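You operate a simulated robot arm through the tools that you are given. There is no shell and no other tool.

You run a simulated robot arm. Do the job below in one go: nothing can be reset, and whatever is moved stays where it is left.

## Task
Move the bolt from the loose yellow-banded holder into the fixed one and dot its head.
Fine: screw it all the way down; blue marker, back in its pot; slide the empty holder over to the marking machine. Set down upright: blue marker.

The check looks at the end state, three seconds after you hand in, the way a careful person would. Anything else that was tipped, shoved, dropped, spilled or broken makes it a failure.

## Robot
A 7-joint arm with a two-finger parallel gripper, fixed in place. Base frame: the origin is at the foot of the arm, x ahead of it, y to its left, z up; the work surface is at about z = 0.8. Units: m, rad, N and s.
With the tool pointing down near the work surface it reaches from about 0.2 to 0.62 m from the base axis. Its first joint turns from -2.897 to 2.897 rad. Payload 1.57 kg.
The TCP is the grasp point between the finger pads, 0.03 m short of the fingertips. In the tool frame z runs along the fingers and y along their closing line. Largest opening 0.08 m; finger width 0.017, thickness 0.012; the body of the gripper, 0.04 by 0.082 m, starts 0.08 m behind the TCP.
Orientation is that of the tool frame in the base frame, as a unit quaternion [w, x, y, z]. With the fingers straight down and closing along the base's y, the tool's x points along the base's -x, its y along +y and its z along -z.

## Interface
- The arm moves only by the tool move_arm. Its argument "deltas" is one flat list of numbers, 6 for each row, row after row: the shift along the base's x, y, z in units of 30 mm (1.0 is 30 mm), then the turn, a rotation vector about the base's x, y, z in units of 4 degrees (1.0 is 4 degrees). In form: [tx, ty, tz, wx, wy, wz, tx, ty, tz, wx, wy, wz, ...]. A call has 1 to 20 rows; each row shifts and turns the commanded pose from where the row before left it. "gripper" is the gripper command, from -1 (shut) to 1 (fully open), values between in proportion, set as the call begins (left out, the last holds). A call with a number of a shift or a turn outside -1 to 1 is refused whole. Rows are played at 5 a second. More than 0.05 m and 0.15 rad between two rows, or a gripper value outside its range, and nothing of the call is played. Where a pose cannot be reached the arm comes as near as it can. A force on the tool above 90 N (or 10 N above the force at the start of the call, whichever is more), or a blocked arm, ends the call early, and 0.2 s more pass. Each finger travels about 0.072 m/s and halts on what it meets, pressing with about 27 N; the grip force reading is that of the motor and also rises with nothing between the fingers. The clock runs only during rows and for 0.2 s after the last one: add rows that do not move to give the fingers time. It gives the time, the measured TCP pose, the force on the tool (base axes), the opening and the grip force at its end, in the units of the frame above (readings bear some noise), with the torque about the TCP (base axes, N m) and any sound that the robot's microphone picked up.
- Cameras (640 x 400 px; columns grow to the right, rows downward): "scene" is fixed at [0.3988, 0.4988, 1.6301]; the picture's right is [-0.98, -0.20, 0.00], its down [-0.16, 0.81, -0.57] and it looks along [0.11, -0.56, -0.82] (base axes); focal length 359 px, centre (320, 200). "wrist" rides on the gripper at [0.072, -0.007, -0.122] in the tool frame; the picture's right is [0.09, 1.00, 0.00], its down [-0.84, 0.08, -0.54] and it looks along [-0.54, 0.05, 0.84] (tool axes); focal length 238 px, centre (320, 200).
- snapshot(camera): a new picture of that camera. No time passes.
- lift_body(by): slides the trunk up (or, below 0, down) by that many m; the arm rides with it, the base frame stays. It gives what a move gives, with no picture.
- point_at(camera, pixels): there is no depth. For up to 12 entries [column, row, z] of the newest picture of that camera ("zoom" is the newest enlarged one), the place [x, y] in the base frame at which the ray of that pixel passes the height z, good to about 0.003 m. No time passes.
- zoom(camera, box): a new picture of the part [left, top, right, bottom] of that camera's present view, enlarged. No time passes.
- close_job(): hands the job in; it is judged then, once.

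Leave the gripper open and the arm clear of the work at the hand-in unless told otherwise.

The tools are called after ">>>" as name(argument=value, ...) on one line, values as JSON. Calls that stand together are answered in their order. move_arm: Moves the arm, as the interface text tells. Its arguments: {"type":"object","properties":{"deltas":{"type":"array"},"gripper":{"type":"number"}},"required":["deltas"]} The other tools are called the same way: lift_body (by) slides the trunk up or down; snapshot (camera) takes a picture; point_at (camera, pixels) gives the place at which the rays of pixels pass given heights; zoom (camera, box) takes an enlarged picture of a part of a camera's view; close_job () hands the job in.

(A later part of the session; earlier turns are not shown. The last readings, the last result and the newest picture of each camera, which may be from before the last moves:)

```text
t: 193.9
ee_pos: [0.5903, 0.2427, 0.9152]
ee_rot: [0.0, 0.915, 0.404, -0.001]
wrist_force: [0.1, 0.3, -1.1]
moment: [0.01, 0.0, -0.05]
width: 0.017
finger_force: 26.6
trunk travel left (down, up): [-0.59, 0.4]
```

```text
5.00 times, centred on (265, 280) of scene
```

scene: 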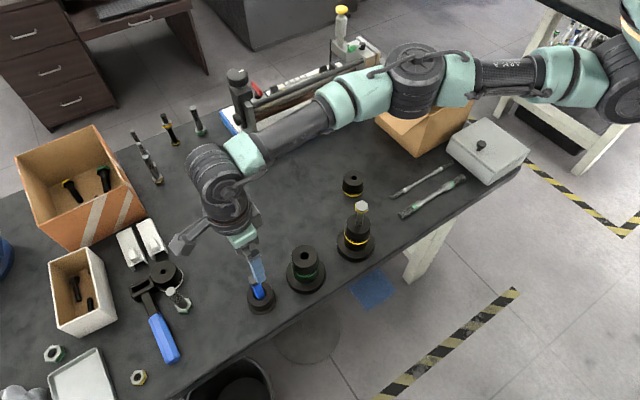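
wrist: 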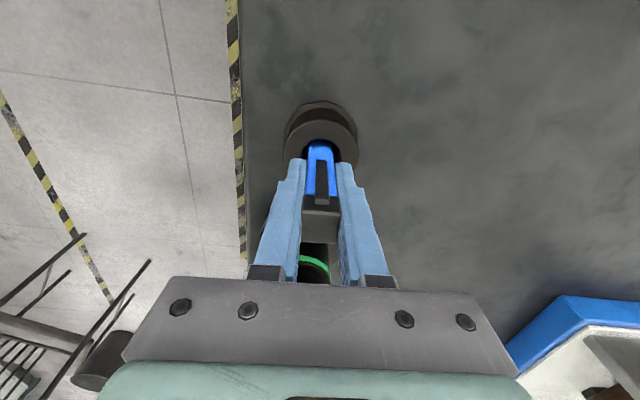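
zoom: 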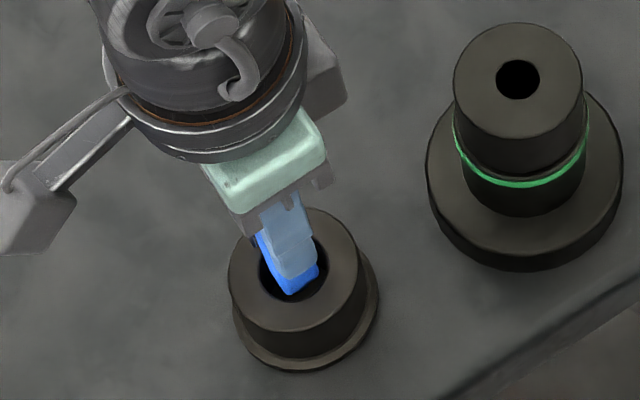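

The marker rises alone (only −1 N), the pot stays. Lifting another 0.14 m.

>>> lift_body(by=0.14)

>>> zoom(camera="scene", box=[210, 190, 330, 320])

>>> snapshot(camera="wrist")

```text
t: 195.6
ee_pos: [0.5899, 0.2432, 1.055]
ee_rot: [0.0, 0.915, 0.403, -0.002]
wrist_force: [-0.3, -1.0, -0.2]
moment: [0.01, -0.02, -0.01]
width: 0.0171
finger_force: 27.1
trunk travel left (down, up): [-0.73, 0.26]
```

```text
3.08 times, centred on (270, 255) of scene
```

zoom: 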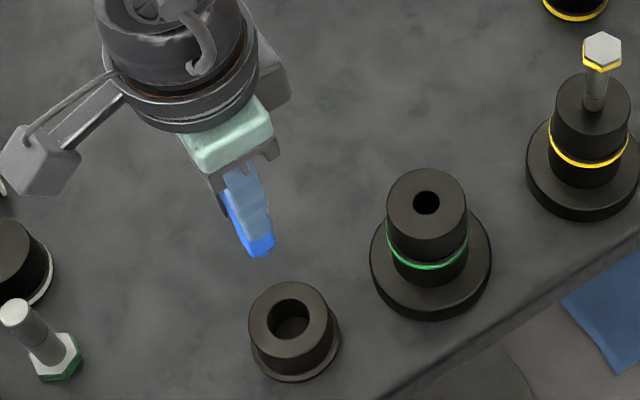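

```text
taken
```

wrist: 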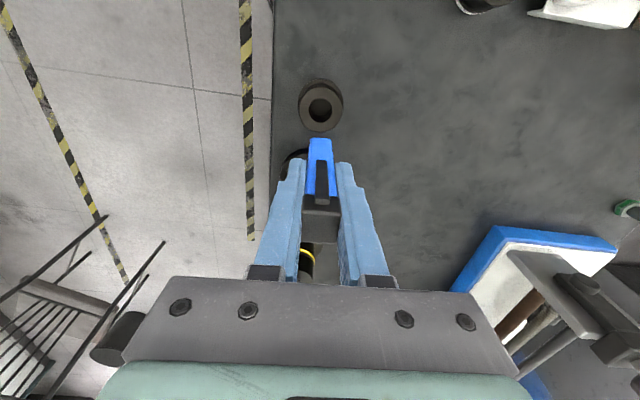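

The marker is out. Zooming on its lower end to see whether there's a bare tip.

>>> zoom(camera="scene", box=[240, 240, 272, 280])

>>> zoom(camera="wrist", box=[290, 120, 350, 220])

```text
10.00 times, centred on (256, 260) of scene
```

zoom: 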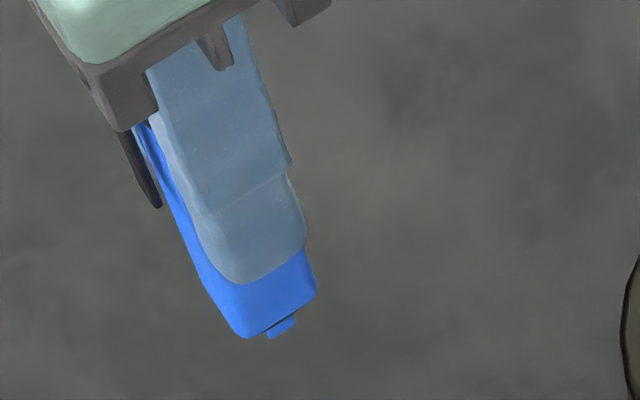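

```text
4.00 times, centred on (320, 170) of wrist
```

zoom: 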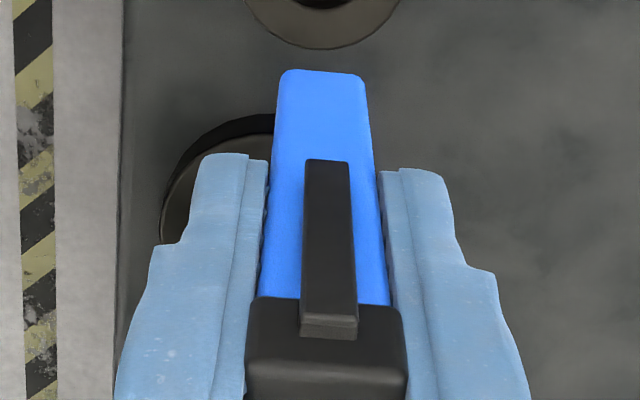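

A bare blue nib is at the bottom, about 0.096 m below the TCP. Raising the trunk 0.1 m for clearance, then carrying the marker toward the bolt head at (0.3957,0.0565), turning the wrist on the way so the cameras see the nib.

>>> lift_body(by=0.1)

>>> move_arm(deltas=[-0.5, -0.45, 0, 0, 0, 1, -0.5, -0.45, 0, 0, 0, 1, -0.5, -0.45, 0, 0, 0, 1, -0.5, -0.45, 0, 0, 0, 1, -0.5, -0.45, 0, 0, 0, 1, -0.5, -0.45, 0, 0, 0, 1, -0.5, -0.45, 0, 0, 0, 1, -0.5, -0.45, 0, 0, 0, 1, -0.5, -0.45, 0, 0, 0, 1, -0.5, -0.45, 0, 0, 0, 1, 0, 0, 0, 0, 0, 1, 0, 0, 0, 0, 0, 1, 0, 0, 0, 0, 0, 1, 0, 0, 0, 0, 0, 1, 0, 0, 0, 0, 0, 1, 0, 0, 0, 0, 0, 1, 0, 0, 0, 0, 0, 1, 0, 0, 0, 0, 0, 1, 0, 0, 0, 0, 0, 1, 0, 0, 0, 0, 0, 1])

>>> snapshot(camera="scene")

>>> snapshot(camera="wrist")

```text
t: 196.9
ee_pos: [0.5889, 0.2434, 1.1559]
ee_rot: [0.0, 0.915, 0.404, -0.002]
wrist_force: [-0.7, -0.1, -0.1]
moment: [0.0, 0.01, -0.01]
width: 0.0171
finger_force: 26.8
trunk travel left (down, up): [-0.83, 0.16]
```

```text
t: 201.1
ee_pos: [0.4394, 0.1086, 1.154]
ee_rot: [0.0, 0.441, 0.898, -0.002]
wrist_force: [0.0, -0.5, -0.2]
moment: [-0.02, -0.04, 0.0]
width: 0.017
finger_force: 26.6
trunk travel left (down, up): [-0.83, 0.16]
```

```text
taken
```

scene: 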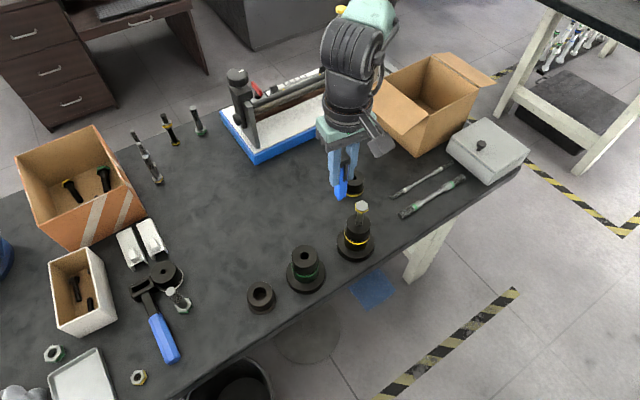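

```text
taken
```

wrist: 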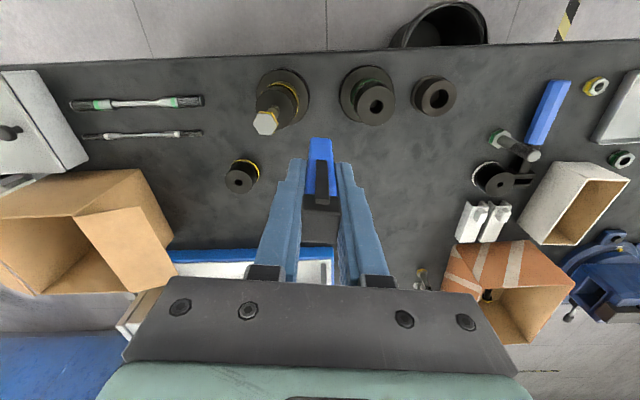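

Now at yaw −52°, nib about 7 cm above head height. Moving to directly above the bolt head.

>>> move_arm(deltas=[-0.36, -0.43, 0, 0, 0, 0, -0.36, -0.43, 0, 0, 0, 0, -0.36, -0.43, 0, 0, 0, 0, -0.36, -0.44, 0, 0, 0, 0, 0, 0, 0, 0, 0, 0])

>>> zoom(camera="scene", box=[320, 140, 410, 230])

>>> zoom(camera="wrist", box=[270, 40, 370, 200])

```text
t: 202.3
ee_pos: [0.3968, 0.0573, 1.1554]
ee_rot: [-0.001, 0.441, 0.897, -0.001]
wrist_force: [-0.3, 0.5, -0.7]
moment: [0.0, 0.01, 0.03]
width: 0.0174
finger_force: 26.8
trunk travel left (down, up): [-0.83, 0.16]
```

```text
4.44 times, centred on (365, 185) of scene
```

zoom: 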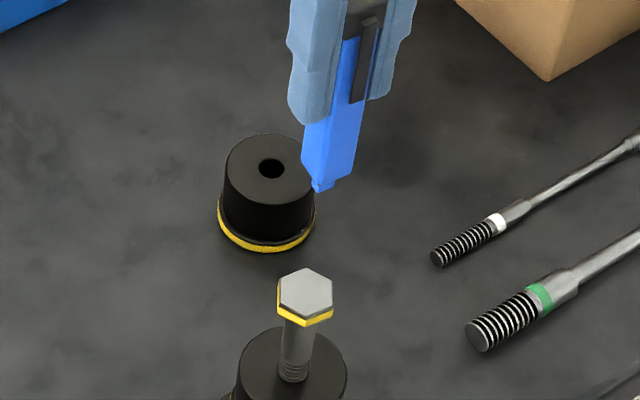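

```text
2.50 times, centred on (320, 120) of wrist
```

zoom: 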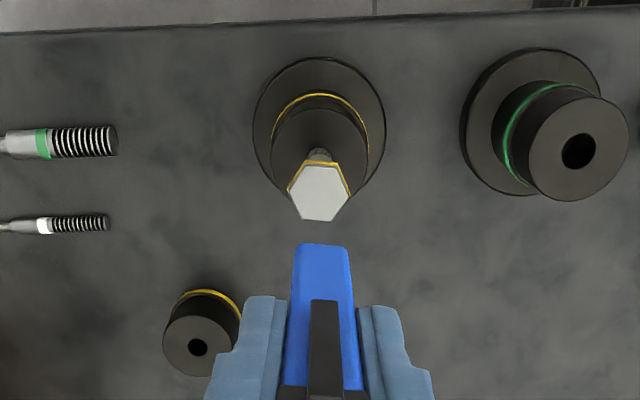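

Nib (scene zoom (322,188)) drops onto the head centre (306,293) along the vertical. Lowering 5.5 cm to bring the nib just above the head, then I'll look again.

>>> move_arm(deltas=[-0.02, -0.02, -0.7, 0, 0, 0, 0, 0, -0.7, 0, 0, 0, 0, 0, -0.43, 0, 0, 0, 0, 0, 0, 0, 0, 0])

>>> zoom(camera="scene", box=[335, 175, 395, 225])

>>> zoom(camera="wrist", box=[280, 90, 360, 200])

```text
t: 203.3
ee_pos: [0.3965, 0.0565, 1.1]
ee_rot: [0.001, 0.442, 0.897, 0.0]
wrist_force: [-0.3, 0.1, -0.6]
moment: [-0.01, 0.02, 0.0]
width: 0.0169
finger_force: 27.3
trunk travel left (down, up): [-0.83, 0.16]
```

```text
8.00 times, centred on (365, 200) of scene
```

zoom: 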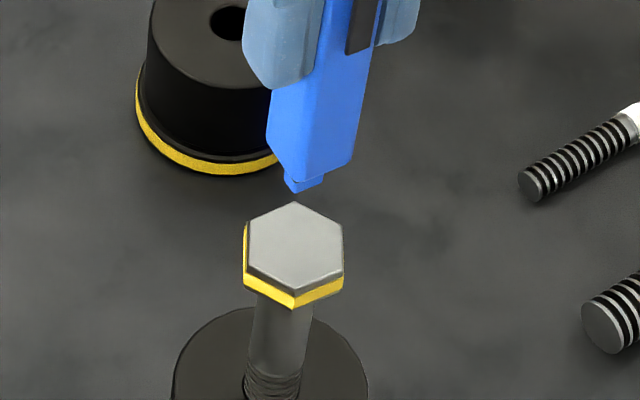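

```text
3.64 times, centred on (320, 145) of wrist
```

zoom: 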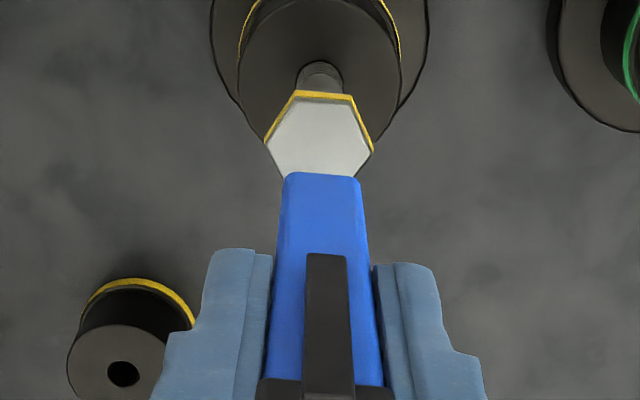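

The nib looks to be about 0.083 m below the TCP, so still some 2.5 cm above the head. Lowering 2 cm more and checking.

>>> move_arm(deltas=[0, 0, -0.4, 0, 0, 0, 0, 0, -0.27, 0, 0, 0, 0, 0, 0, 0, 0, 0])

>>> zoom(camera="scene", box=[340, 185, 380, 225])

```text
t: 204.1
ee_pos: [0.3955, 0.0569, 1.0799]
ee_rot: [0.001, 0.441, 0.897, 0.0]
wrist_force: [0.1, -0.2, 0.1]
moment: [-0.04, -0.03, -0.03]
width: 0.0172
finger_force: 26.8
trunk travel left (down, up): [-0.83, 0.16]
```

```text
10.00 times, centred on (360, 205) of scene
```

zoom: 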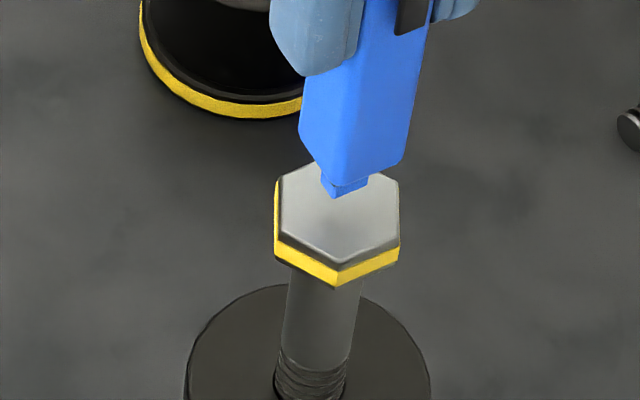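

The nib is about 8 mm above the head's centre. Lowering 5 mm, then creeping in 1 mm steps watching the force.

>>> move_arm(deltas=[0.01, 0, -0.08, 0, 0, 0, 0, 0, -0.08, 0, 0, 0, 0, 0, 0, 0, 0, 0])

>>> zoom(camera="scene", box=[340, 185, 380, 225])

```text
t: 204.9
ee_pos: [0.3967, 0.0563, 1.0744]
ee_rot: [0.0, 0.442, 0.897, -0.001]
wrist_force: [0.2, -0.5, -0.1]
moment: [0.0, -0.01, 0.02]
width: 0.0172
finger_force: 27.2
trunk travel left (down, up): [-0.83, 0.16]
```

```text
10.00 times, centred on (360, 205) of scene
```

zoom: 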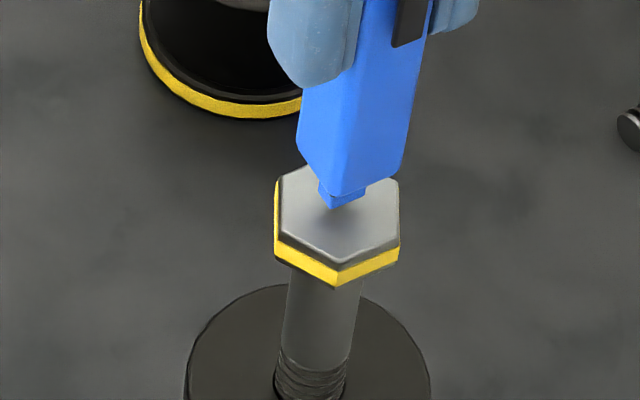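

Shadow is closing under the nib; about 3 mm left. Creeping 1.5 mm.

>>> move_arm(deltas=[0, 0, -0.05, 0, 0, 0, 0, 0, 0, 0, 0, 0])

>>> move_arm(deltas=[0, 0, -0.033, 0, 0, 0, 0, 0, 0, 0, 0, 0])

>>> zoom(camera="scene", box=[340, 185, 380, 225])

```text
t: 205.5
ee_pos: [0.3968, 0.0561, 1.0725]
ee_rot: [0.001, 0.441, 0.897, -0.001]
wrist_force: [-0.3, -1.0, 1.2]
moment: [0.01, -0.01, 0.01]
width: 0.0171
finger_force: 27.4
trunk travel left (down, up): [-0.83, 0.16]
```

```text
t: 206.1
ee_pos: [0.3968, 0.0557, 1.0734]
ee_rot: [0.001, 0.442, 0.897, -0.001]
wrist_force: [-0.4, -0.4, 0.0]
moment: [0.01, -0.01, 0.04]
width: 0.0171
finger_force: 27.1
trunk travel left (down, up): [-0.83, 0.16]
```

```text
10.00 times, centred on (360, 205) of scene
```

zoom: 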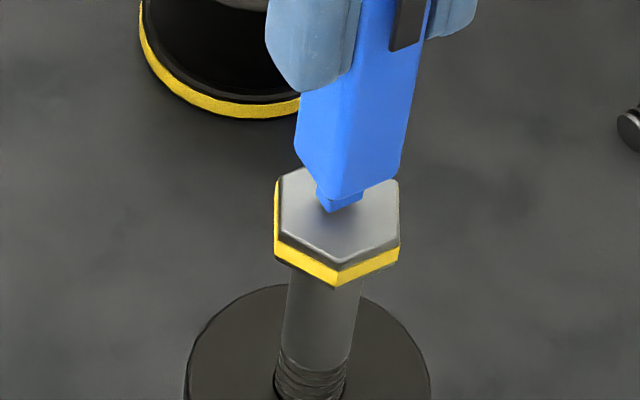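

No contact yet; another 1 mm, then another.

>>> move_arm(deltas=[0, 0, -0.033, 0, 0, 0, 0, 0, 0, 0, 0, 0])

>>> zoom(camera="scene", box=[340, 185, 380, 225])

```text
t: 206.7
ee_pos: [0.3961, 0.0552, 1.072]
ee_rot: [0.001, 0.441, 0.897, 0.0]
wrist_force: [-0.8, 0.4, -1.0]
moment: [0.04, 0.01, 0.03]
width: 0.0173
finger_force: 27.1
trunk travel left (down, up): [-0.83, 0.16]
```

```text
10.00 times, centred on (360, 205) of scene
```

zoom: 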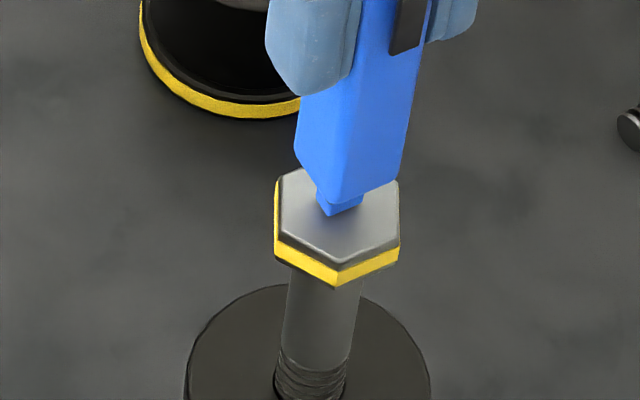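

Still free. Another 1 mm.

>>> move_arm(deltas=[0, 0, -0.033, 0, 0, 0, 0, 0, 0, 0, 0, 0])

>>> zoom(camera="scene", box=[345, 195, 375, 220])

```text
t: 207.3
ee_pos: [0.3966, 0.0566, 1.0701]
ee_rot: [0.0, 0.441, 0.897, -0.001]
wrist_force: [-0.3, 1.1, 1.4]
moment: [0.05, 0.0, 0.05]
width: 0.0172
finger_force: 26.8
trunk travel left (down, up): [-0.83, 0.16]
```

```text
16.00 times, centred on (360, 208) of scene
```

zoom: 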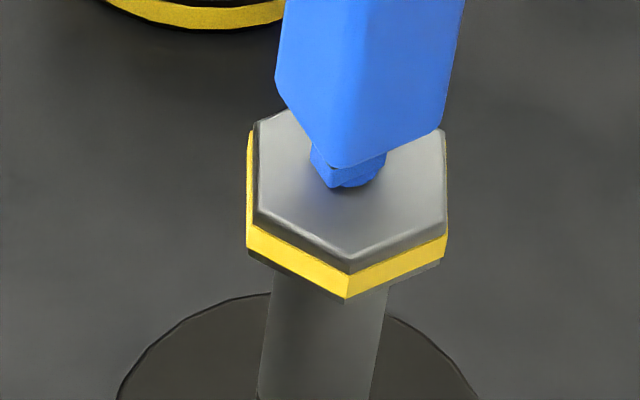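

A round blue spot has appeared under the nib: contact made (Fz +1.4 N). Lifting straight up 3 cm to look at the dot.

>>> move_arm(deltas=[0, 0, 0.1, 0, 0, 0, 0, 0, 0.4, 0, 0, 0, 0, 0, 0.8, 0, 0, 0, 0, 0, 0.8, 0, 0, 0, 0, 0, 0, 0, 0, 0])

>>> zoom(camera="scene", box=[345, 195, 375, 220])

>>> snapshot(camera="scene")

```text
t: 208.5
ee_pos: [0.3959, 0.0561, 1.1338]
ee_rot: [0.002, 0.442, 0.897, 0.0]
wrist_force: [0.0, 0.9, -0.5]
moment: [0.02, 0.0, 0.02]
width: 0.0172
finger_force: 26.6
trunk travel left (down, up): [-0.83, 0.16]
```

```text
16.00 times, centred on (360, 208) of scene
```

zoom: 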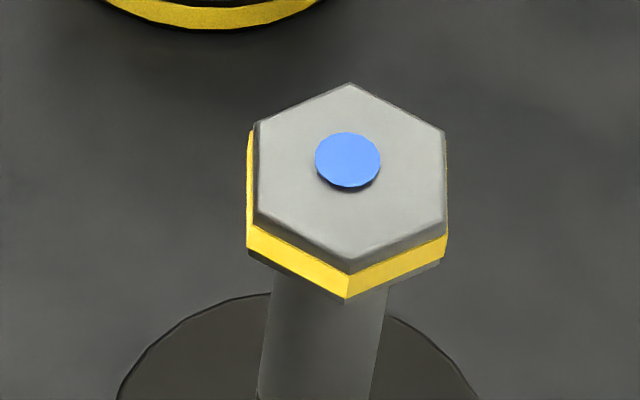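

```text
taken
```

scene: 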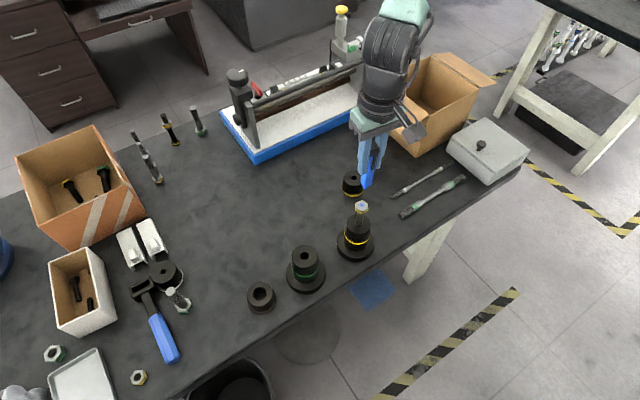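

A clean blue dot sits in the middle of the head. Now carrying the marker back to above its pot at (0.5893,0.2437), at the same height.

>>> move_arm(deltas=[0.645, 0.625, 0, 0, 0, 0, 0.645, 0.625, 0, 0, 0, 0, 0.645, 0.625, 0, 0, 0, 0, 0.645, 0.625, 0, 0, 0, 0, 0.645, 0.625, 0, 0, 0, 0, 0.645, 0.625, 0, 0, 0, 0, 0.645, 0.625, 0, 0, 0, 0, 0.645, 0.625, 0, 0, 0, 0, 0.645, 0.625, 0, 0, 0, 0, 0.645, 0.625, 0, 0, 0, 0, 0, 0, 0, 0, 0, 0])

>>> zoom(camera="wrist", box=[260, 40, 380, 200])

>>> zoom(camera="scene", box=[220, 220, 310, 320])

```text
t: 210.9
ee_pos: [0.589, 0.2446, 1.1342]
ee_rot: [-0.001, 0.44, 0.898, -0.001]
wrist_force: [0.3, 0.2, -0.3]
moment: [0.02, 0.01, 0.01]
width: 0.0174
finger_force: 27.0
trunk travel left (down, up): [-0.83, 0.16]
```

```text
2.50 times, centred on (320, 120) of wrist
```

zoom: 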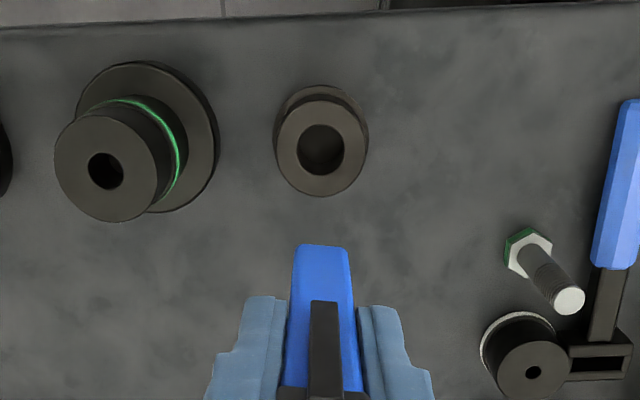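

```text
4.00 times, centred on (265, 270) of scene
```

zoom: 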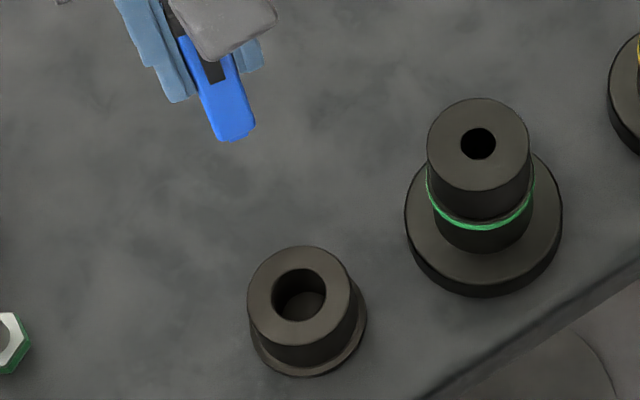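

Above the pot. Lowering the trunk 0.12 m (nib to about z 0.93) and re-checking alignment.

>>> lift_body(by=-0.12)

>>> zoom(camera="wrist", box=[270, 60, 370, 180])

>>> zoom(camera="scene", box=[225, 250, 295, 320])

```text
t: 212.4
ee_pos: [0.5888, 0.2444, 1.0138]
ee_rot: [0.001, 0.441, 0.898, 0.0]
wrist_force: [-0.5, 0.0, -0.9]
moment: [0.0, 0.01, 0.02]
width: 0.0173
finger_force: 26.4
trunk travel left (down, up): [-0.71, 0.28]
```

```text
3.33 times, centred on (320, 120) of wrist
```

zoom: 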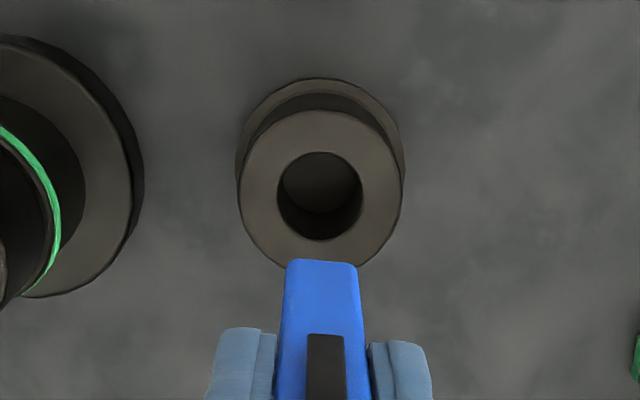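

```text
5.71 times, centred on (260, 285) of scene
```

zoom: 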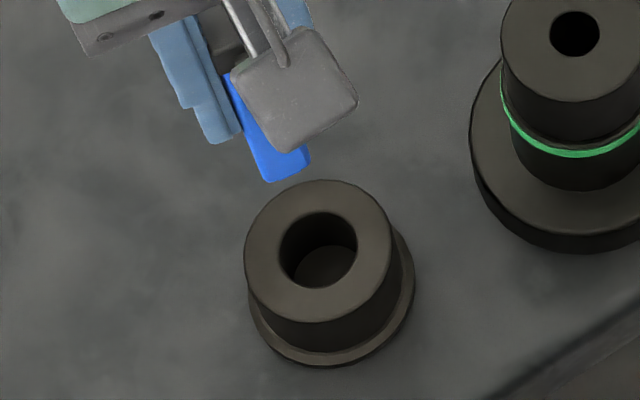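

The hole is exactly beneath (zoom (320,196), expected 197). Lowering 0.06 m.

>>> lift_body(by=-0.06)

>>> zoom(camera="wrist", box=[270, 80, 370, 200])

>>> zoom(camera="scene", box=[225, 250, 295, 320])

```text
t: 213.4
ee_pos: [0.5891, 0.2441, 0.953]
ee_rot: [0.001, 0.442, 0.897, -0.001]
wrist_force: [-0.5, -0.6, -0.8]
moment: [0.02, 0.03, -0.01]
width: 0.017
finger_force: 27.0
trunk travel left (down, up): [-0.65, 0.34]
```

```text
3.33 times, centred on (320, 140) of wrist
```

zoom: 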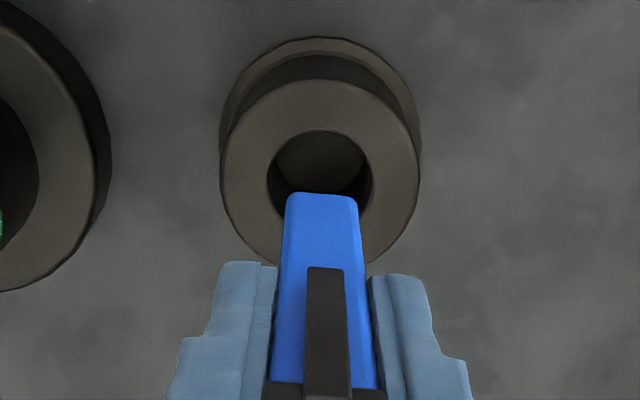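

```text
5.71 times, centred on (260, 285) of scene
```

zoom: 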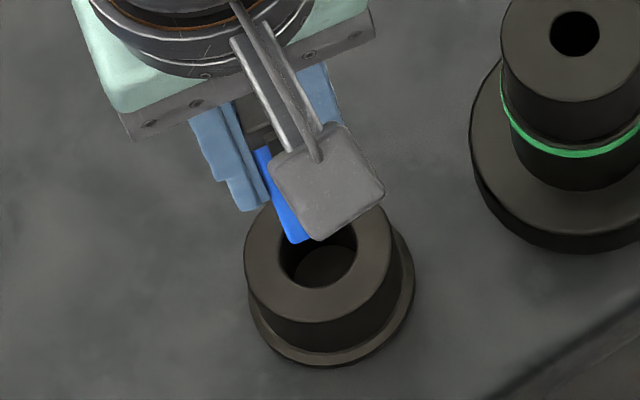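

Lined up. Lowering 0.03 m so the nib just enters the rim, and checking forces.

>>> lift_body(by=-0.03)

>>> zoom(camera="wrist", box=[270, 80, 370, 200])

>>> zoom(camera="scene", box=[225, 250, 295, 320])

```text
t: 214.2
ee_pos: [0.5882, 0.2439, 0.9233]
ee_rot: [0.001, 0.441, 0.897, 0.0]
wrist_force: [0.1, -0.4, 0.4]
moment: [0.01, 0.0, -0.01]
width: 0.0172
finger_force: 27.6
trunk travel left (down, up): [-0.62, 0.37]
```

```text
3.33 times, centred on (320, 140) of wrist
```

zoom: 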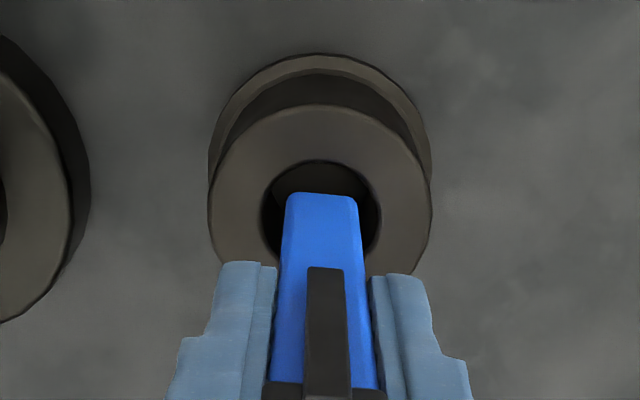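

```text
5.71 times, centred on (260, 285) of scene
```

zoom: 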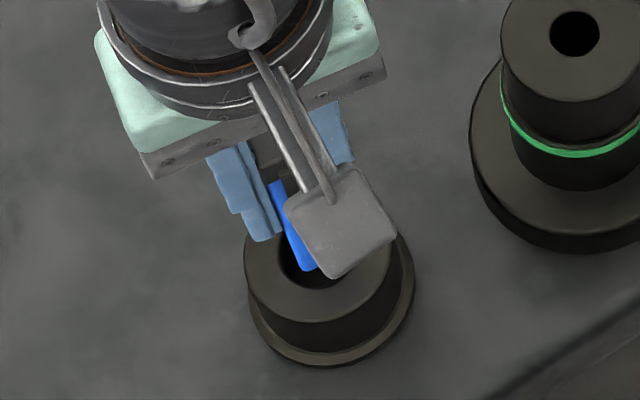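

Entering the hole cleanly. Nudging 1 mm toward the hole's centre, then lowering 0.024 m.

>>> move_arm(deltas=[-0.02, 0.027, 0, 0, 0, 0, 0, 0, 0, 0, 0, 0])

>>> lift_body(by=-0.024)

>>> zoom(camera="wrist", box=[270, 80, 370, 200])

```text
t: 214.8
ee_pos: [0.5884, 0.2446, 0.923]
ee_rot: [0.001, 0.442, 0.897, -0.001]
wrist_force: [-0.4, 0.2, -0.8]
moment: [0.01, 0.01, 0.01]
width: 0.0173
finger_force: 26.9
trunk travel left (down, up): [-0.62, 0.37]
```

```text
t: 215.5
ee_pos: [0.5893, 0.2438, 0.8995]
ee_rot: [0.001, 0.442, 0.897, -0.001]
wrist_force: [0.4, -0.9, -1.5]
moment: [-0.01, 0.01, 0.0]
width: 0.0174
finger_force: 27.2
trunk travel left (down, up): [-0.596, 0.394]
```

```text
3.33 times, centred on (320, 140) of wrist
```

zoom: 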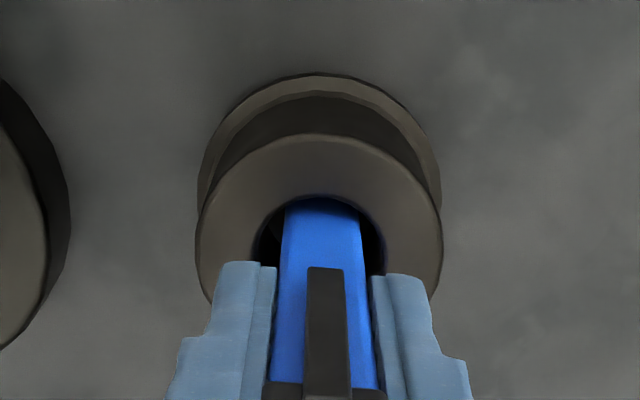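

It's inside the hole. Lowering the last millimetres: 3 mm then 2 mm, watching the force.

>>> lift_body(by=-0.003)

>>> lift_body(by=-0.0015)

```text
t: 216.0
ee_pos: [0.5897, 0.2454, 0.895]
ee_rot: [0.001, 0.441, 0.898, 0.0]
wrist_force: [-0.5, 0.1, -0.1]
moment: [0.01, 0.03, 0.06]
width: 0.0174
finger_force: 27.1
trunk travel left (down, up): [-0.593, 0.397]
```

```text
t: 216.5
ee_pos: [0.5882, 0.246, 0.8946]
ee_rot: [0.001, 0.442, 0.897, 0.0]
wrist_force: [-0.9, 0.2, 2.7]
moment: [0.01, 0.0, -0.01]
width: 0.0171
finger_force: 26.5
trunk travel left (down, up): [-0.592, 0.398]
```

Fz +2.7 N: the marker rests on the pot's floor. Opening the gripper.

>>> move_arm(deltas=[0, 0, 0, 0, 0, 0, 0, 0, 0, 0, 0, 0, 0, 0, 0, 0, 0, 0, 0, 0, 0, 0, 0, 0], gripper=1)

>>> snapshot(camera="wrist")

```text
t: 217.5
ee_pos: [0.589, 0.2457, 0.8941]
ee_rot: [0.0, 0.442, 0.897, -0.001]
wrist_force: [-0.9, 0.8, -0.3]
moment: [-0.01, 0.01, 0.0]
width: 0.0799
finger_force: 0.2
trunk travel left (down, up): [-0.592, 0.398]
```

```text
taken
```

wrist: 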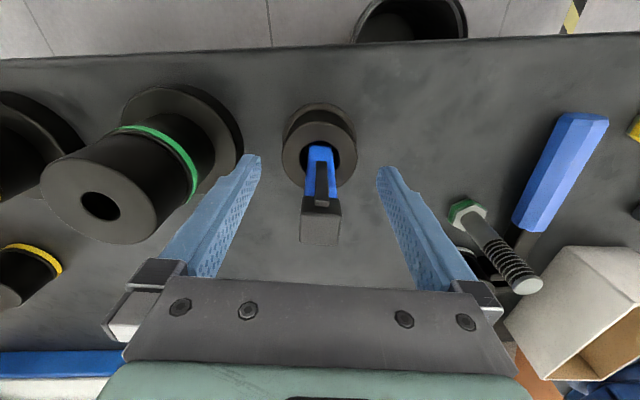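

The marker stands free in its pot. Raising straight up 0.16 m with the trunk.

>>> lift_body(by=0.16)

>>> zoom(camera="scene", box=[225, 250, 295, 320])

>>> snapshot(camera="wrist")

```text
t: 219.3
ee_pos: [0.5889, 0.2456, 1.0554]
ee_rot: [0.001, 0.441, 0.897, -0.002]
wrist_force: [-0.2, -1.5, -0.8]
moment: [0.01, -0.04, -0.04]
width: 0.08
finger_force: 0.0
trunk travel left (down, up): [-0.752, 0.238]
```

```text
5.71 times, centred on (260, 285) of scene
```

zoom: 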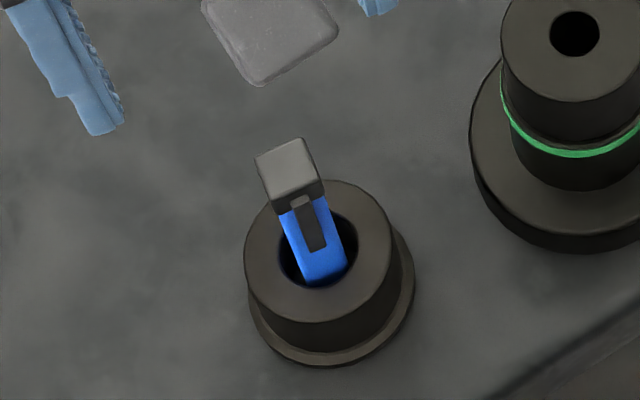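

```text
taken
```

wrist: 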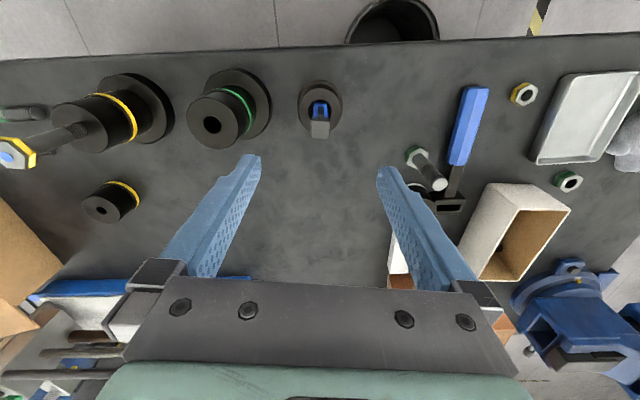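

The marker is upright in its pot. Next: the empty loose holder. First I'll measure the machine's front base edge and the holder's position from a fresh scene picture.

>>> zoom(camera="scene", box=[240, 95, 380, 205])

>>> zoom(camera="scene", box=[330, 160, 380, 205])

```text
3.64 times, centred on (310, 150) of scene
```

zoom: 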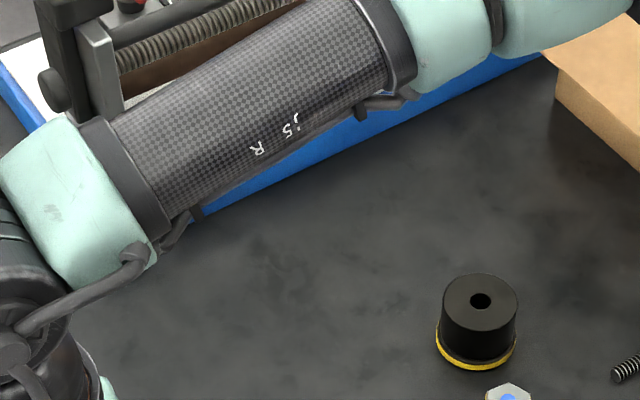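

```text
8.89 times, centred on (355, 182) of scene
```

zoom: 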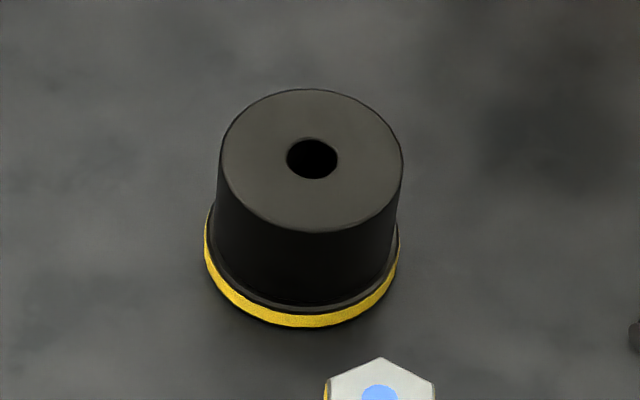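

Getting coordinates: hole centre at scene (354,177.3), base, and the visible machine edge points.

>>> point_at(camera="zoom", pixels=[[311, 158, 0.85], [302, 235, 0.8], [302, 245, 0.8]])

>>> point_at(camera="scene", pixels=[[289.3, 149.6, 0.8], [300, 145, 0.8], [320, 136, 0.8], [340, 126.8, 0.8], [355, 120, 0.8], [365, 115.5, 0.8], [255, 165, 0.8], [289.3, 149.6, 0.8], [340, 126.8, 0.8]])

```text
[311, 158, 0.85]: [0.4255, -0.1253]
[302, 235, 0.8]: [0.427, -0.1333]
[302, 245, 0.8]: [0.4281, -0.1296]
```

```text
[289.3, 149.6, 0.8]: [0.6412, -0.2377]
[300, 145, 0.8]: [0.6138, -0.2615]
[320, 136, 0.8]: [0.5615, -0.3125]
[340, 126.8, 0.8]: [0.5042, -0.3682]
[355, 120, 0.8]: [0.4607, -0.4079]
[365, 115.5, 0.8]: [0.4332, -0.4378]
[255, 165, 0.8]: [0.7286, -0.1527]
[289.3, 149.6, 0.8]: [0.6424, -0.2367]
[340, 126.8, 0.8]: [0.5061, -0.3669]
```

Holder centre ≈ (0.4265,−0.126), base radius ≈ 31 mm, body ≈ 56 mm wide. Machine edge runs at 44° through (0.5615,−0.3125); the holder is 0.228 m from it. I'll move above the holder at this height with yaw −46°, so the fingers close parallel to the machine edge and the camera side faces away from it.

>>> move_arm(deltas=[-0.417, -0.953, 0, 0, 0, 0.123, -0.417, -0.953, 0, 0, 0, 0.123, -0.417, -0.953, 0, 0, 0, 0.123, -0.417, -0.953, 0, 0, 0, 0.123, -0.417, -0.953, 0, 0, 0, 0.123, -0.417, -0.953, 0, 0, 0, 0.123, -0.417, -0.953, 0, 0, 0, 0.123, -0.417, -0.953, 0, 0, 0, 0.123, -0.417, -0.953, 0, 0, 0, 0.123, -0.417, -0.953, 0, 0, 0, 0.123, -0.417, -0.953, 0, 0, 0, 0.123, -0.417, -0.953, 0, 0, 0, 0.123, -0.417, -0.953, 0, 0, 0, 0.123, 0, 0, 0, 0, 0, 0])

>>> snapshot(camera="wrist")

>>> snapshot(camera="scene")

```text
t: 222.3
ee_pos: [0.426, -0.1251, 1.0554]
ee_rot: [0.001, 0.391, 0.92, 0.0]
wrist_force: [0.1, 0.5, -0.3]
moment: [-0.01, 0.02, 0.01]
width: 0.08
finger_force: 0.0
trunk travel left (down, up): [-0.752, 0.238]
```

```text
taken
```

wrist: 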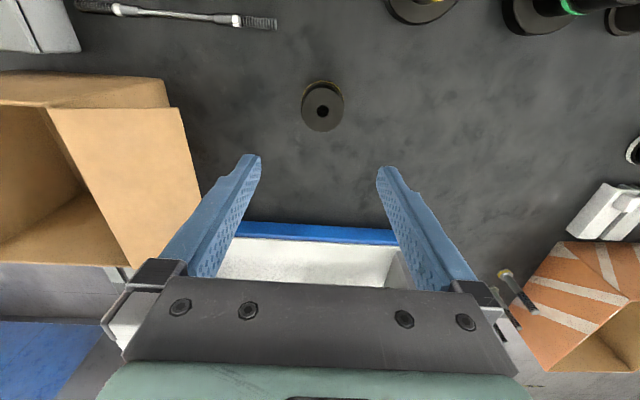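

```text
taken
```

scene: 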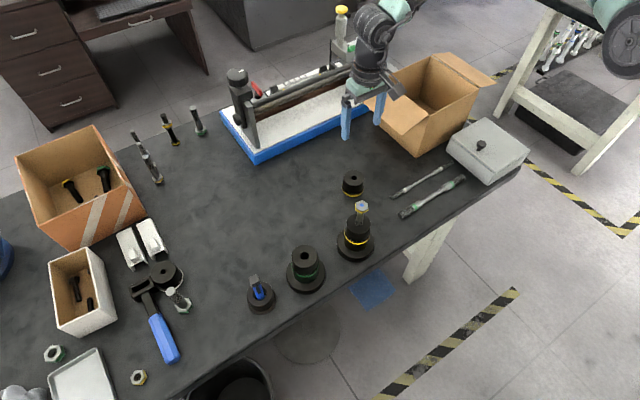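

Directly above the holder (hole at wrist (322,112), expected (320,112)); the machine edge is parallel to the finger line. Lowering the trunk 0.1 m.

>>> lift_body(by=-0.1)

>>> snapshot(camera="wrist")

>>> snapshot(camera="scene")

```text
t: 223.7
ee_pos: [0.4257, -0.1258, 0.9557]
ee_rot: [0.001, 0.391, 0.921, -0.001]
wrist_force: [-0.2, -0.7, 0.0]
moment: [0.02, 0.01, 0.01]
width: 0.08
finger_force: 0.1
trunk travel left (down, up): [-0.652, 0.338]
```

```text
taken
```

wrist: 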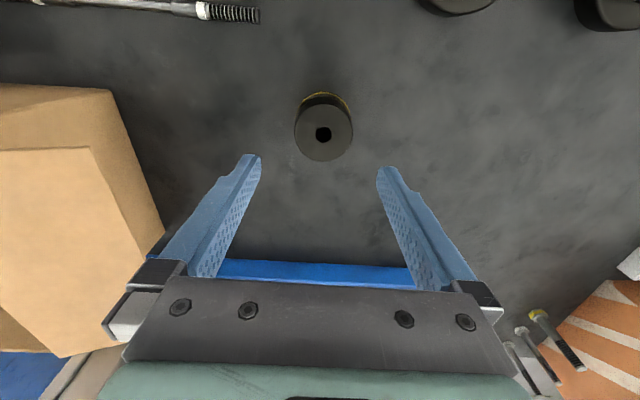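

```text
taken
```

scene: 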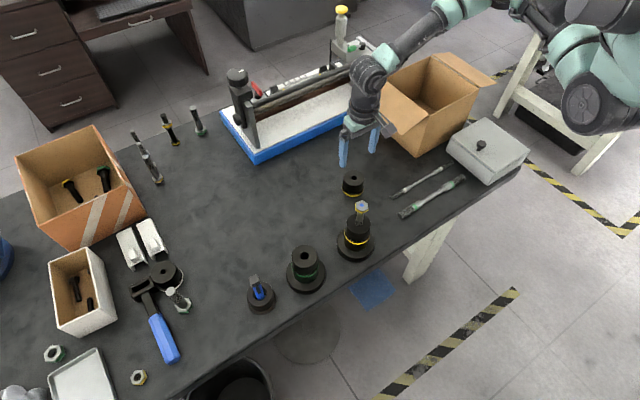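

Shifting 2.4 mm along the finger line to centre, then lowering 0.06 m and checking again.

>>> move_arm(deltas=[0.057, 0.057, 0, 0, 0, 0, 0, 0, 0, 0, 0, 0])

>>> lift_body(by=-0.06)

>>> snapshot(camera="wrist")

>>> zoom(camera="scene", box=[310, 120, 410, 205])

```text
t: 224.3
ee_pos: [0.4292, -0.1242, 0.9549]
ee_rot: [0.001, 0.392, 0.92, -0.001]
wrist_force: [0.4, 0.6, -0.1]
moment: [-0.02, 0.01, 0.0]
width: 0.0801
finger_force: 0.1
trunk travel left (down, up): [-0.652, 0.338]
```

```text
t: 225.3
ee_pos: [0.4274, -0.1243, 0.8949]
ee_rot: [0.0, 0.39, 0.921, -0.002]
wrist_force: [0.3, -0.1, -0.5]
moment: [-0.02, 0.0, 0.02]
width: 0.0802
finger_force: 0.0
trunk travel left (down, up): [-0.592, 0.398]
```

```text
taken
```

wrist: 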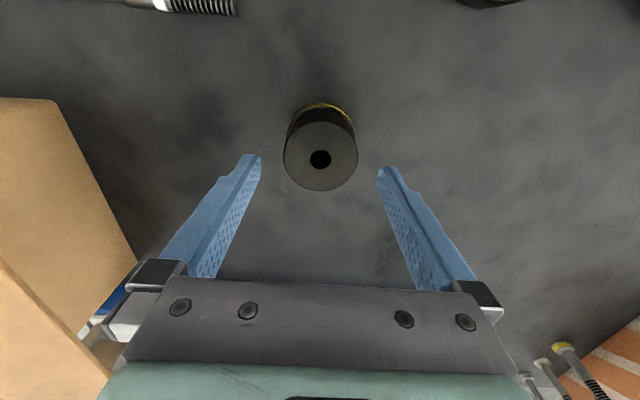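

```text
4.71 times, centred on (360, 162) of scene
```

zoom: 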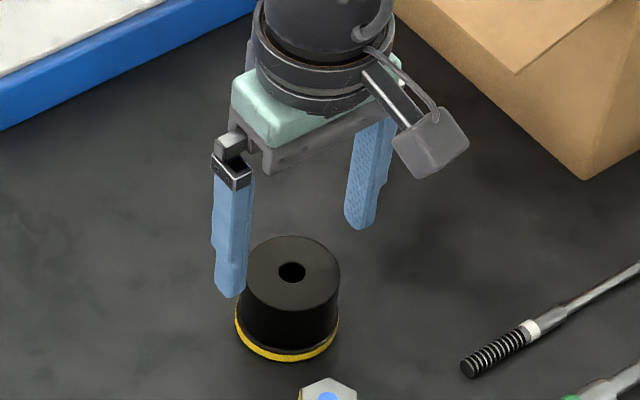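

Well centred (hole at (320,158)). Lowering 0.045 m so the pads span the body.

>>> lift_body(by=-0.045)

>>> snapshot(camera="wrist")

>>> zoom(camera="scene", box=[310, 120, 410, 205])

```text
t: 226.2
ee_pos: [0.428, -0.1228, 0.8491]
ee_rot: [-0.001, 0.391, 0.92, -0.001]
wrist_force: [-0.2, 0.2, 0.0]
moment: [0.01, 0.01, 0.03]
width: 0.0799
finger_force: 0.1
trunk travel left (down, up): [-0.546, 0.444]
```

```text
taken
```

wrist: 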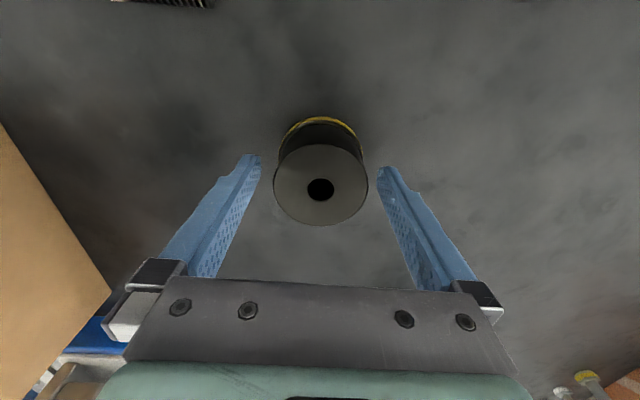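

```text
4.71 times, centred on (360, 162) of scene
```

zoom: 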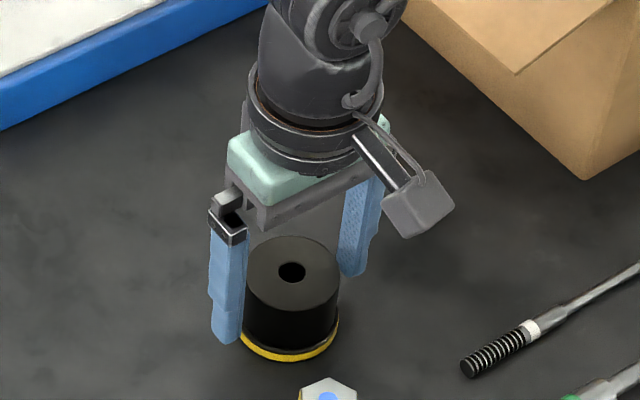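

The fingers straddle the holder evenly. Closing.

>>> move_arm(deltas=[0, 0, 0, 0, 0, 0, 0, 0, 0, 0, 0, 0, 0, 0, 0, 0, 0, 0, 0, 0, 0, 0, 0, 0], gripper=-1)

>>> zoom(camera="scene", box=[310, 120, 410, 205])

```text
t: 227.2
ee_pos: [0.4301, -0.1244, 0.8484]
ee_rot: [0.001, 0.391, 0.92, 0.0]
wrist_force: [1.3, 0.8, 0.7]
moment: [0.15, -0.04, 0.01]
width: 0.0581
finger_force: 27.0
trunk travel left (down, up): [-0.546, 0.444]
```

```text
4.71 times, centred on (360, 162) of scene
```

zoom: 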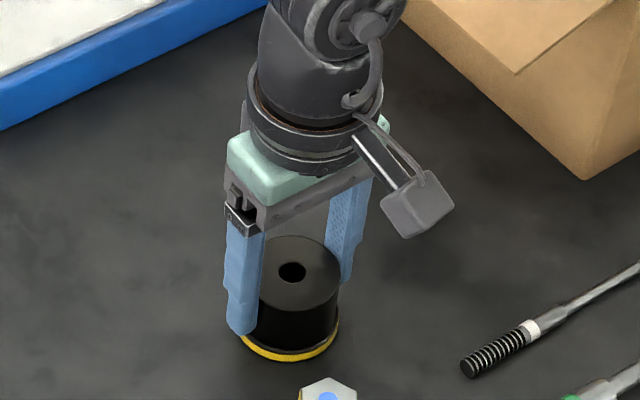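

Held at 58.1 mm. Sliding toward the machine along (0.69,−0.72): first 0.12 m at constant height.

>>> move_arm(deltas=[0.232, -0.24, 0, 0, 0, 0, 0.232, -0.24, 0, 0, 0, 0, 0.232, -0.24, 0, 0, 0, 0, 0.232, -0.24, 0, 0, 0, 0, 0.232, -0.24, 0, 0, 0, 0, 0.232, -0.24, 0, 0, 0, 0, 0.232, -0.24, 0, 0, 0, 0, 0.232, -0.24, 0, 0, 0, 0, 0.232, -0.24, 0, 0, 0, 0, 0.232, -0.24, 0, 0, 0, 0, 0.232, -0.24, 0, 0, 0, 0, 0.232, -0.24, 0, 0, 0, 0, 0, 0, 0, 0, 0, 0])

>>> snapshot(camera="scene")

>>> zoom(camera="scene", box=[270, 100, 380, 190])

```text
t: 230.0
ee_pos: [0.5122, -0.2098, 0.8498]
ee_rot: [0.001, 0.391, 0.92, -0.001]
wrist_force: [-0.9, 1.0, 0.6]
moment: [0.08, -0.13, 0.08]
width: 0.0579
finger_force: 27.0
trunk travel left (down, up): [-0.546, 0.444]
```

```text
taken
```

scene: 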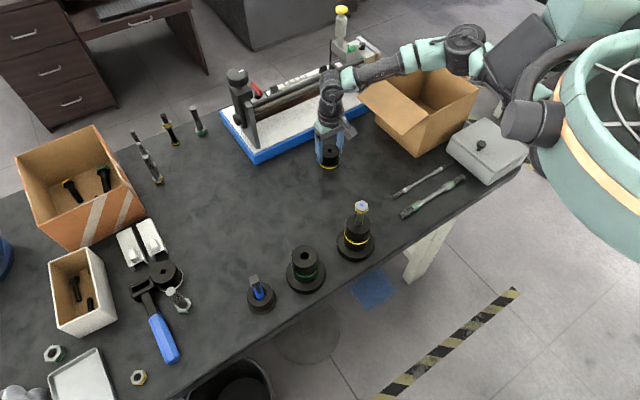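

```text
4.44 times, centred on (325, 145) of scene
```

zoom: 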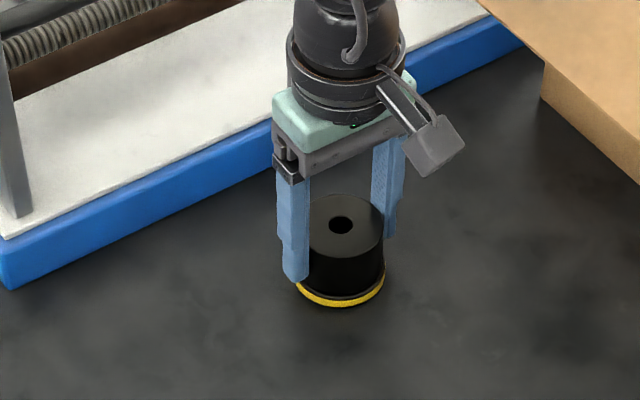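

Sliding smoothly; holder upright, about 7–8 cm from the machine edge. Another 0.05 m in small steps.

>>> move_arm(deltas=[0.193, -0.2, 0, 0, 0, 0, 0.193, -0.2, 0, 0, 0, 0, 0.193, -0.2, 0, 0, 0, 0, 0.193, -0.2, 0, 0, 0, 0, 0.193, -0.2, 0, 0, 0, 0, 0.193, -0.2, 0, 0, 0, 0, 0, 0, 0, 0, 0, 0])

>>> zoom(camera="scene", box=[270, 80, 380, 170])

>>> snapshot(camera="wrist")

```text
t: 231.6
ee_pos: [0.5483, -0.2458, 0.8504]
ee_rot: [0.001, 0.39, 0.921, 0.0]
wrist_force: [-1.3, 0.5, -0.2]
moment: [0.05, -0.09, 0.01]
width: 0.0577
finger_force: 27.0
trunk travel left (down, up): [-0.546, 0.444]
```

```text
4.44 times, centred on (325, 125) of scene
```

zoom: 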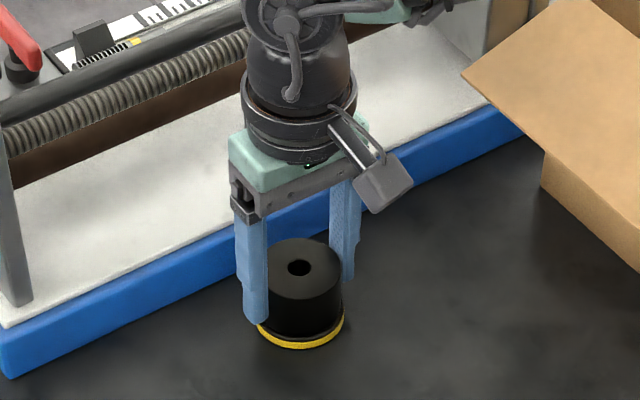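

```text
taken
```

wrist: 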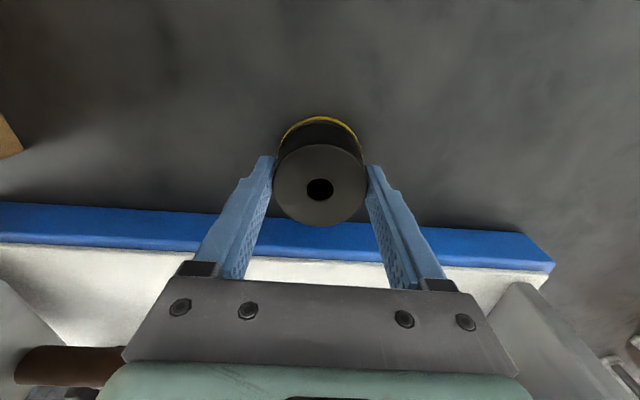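

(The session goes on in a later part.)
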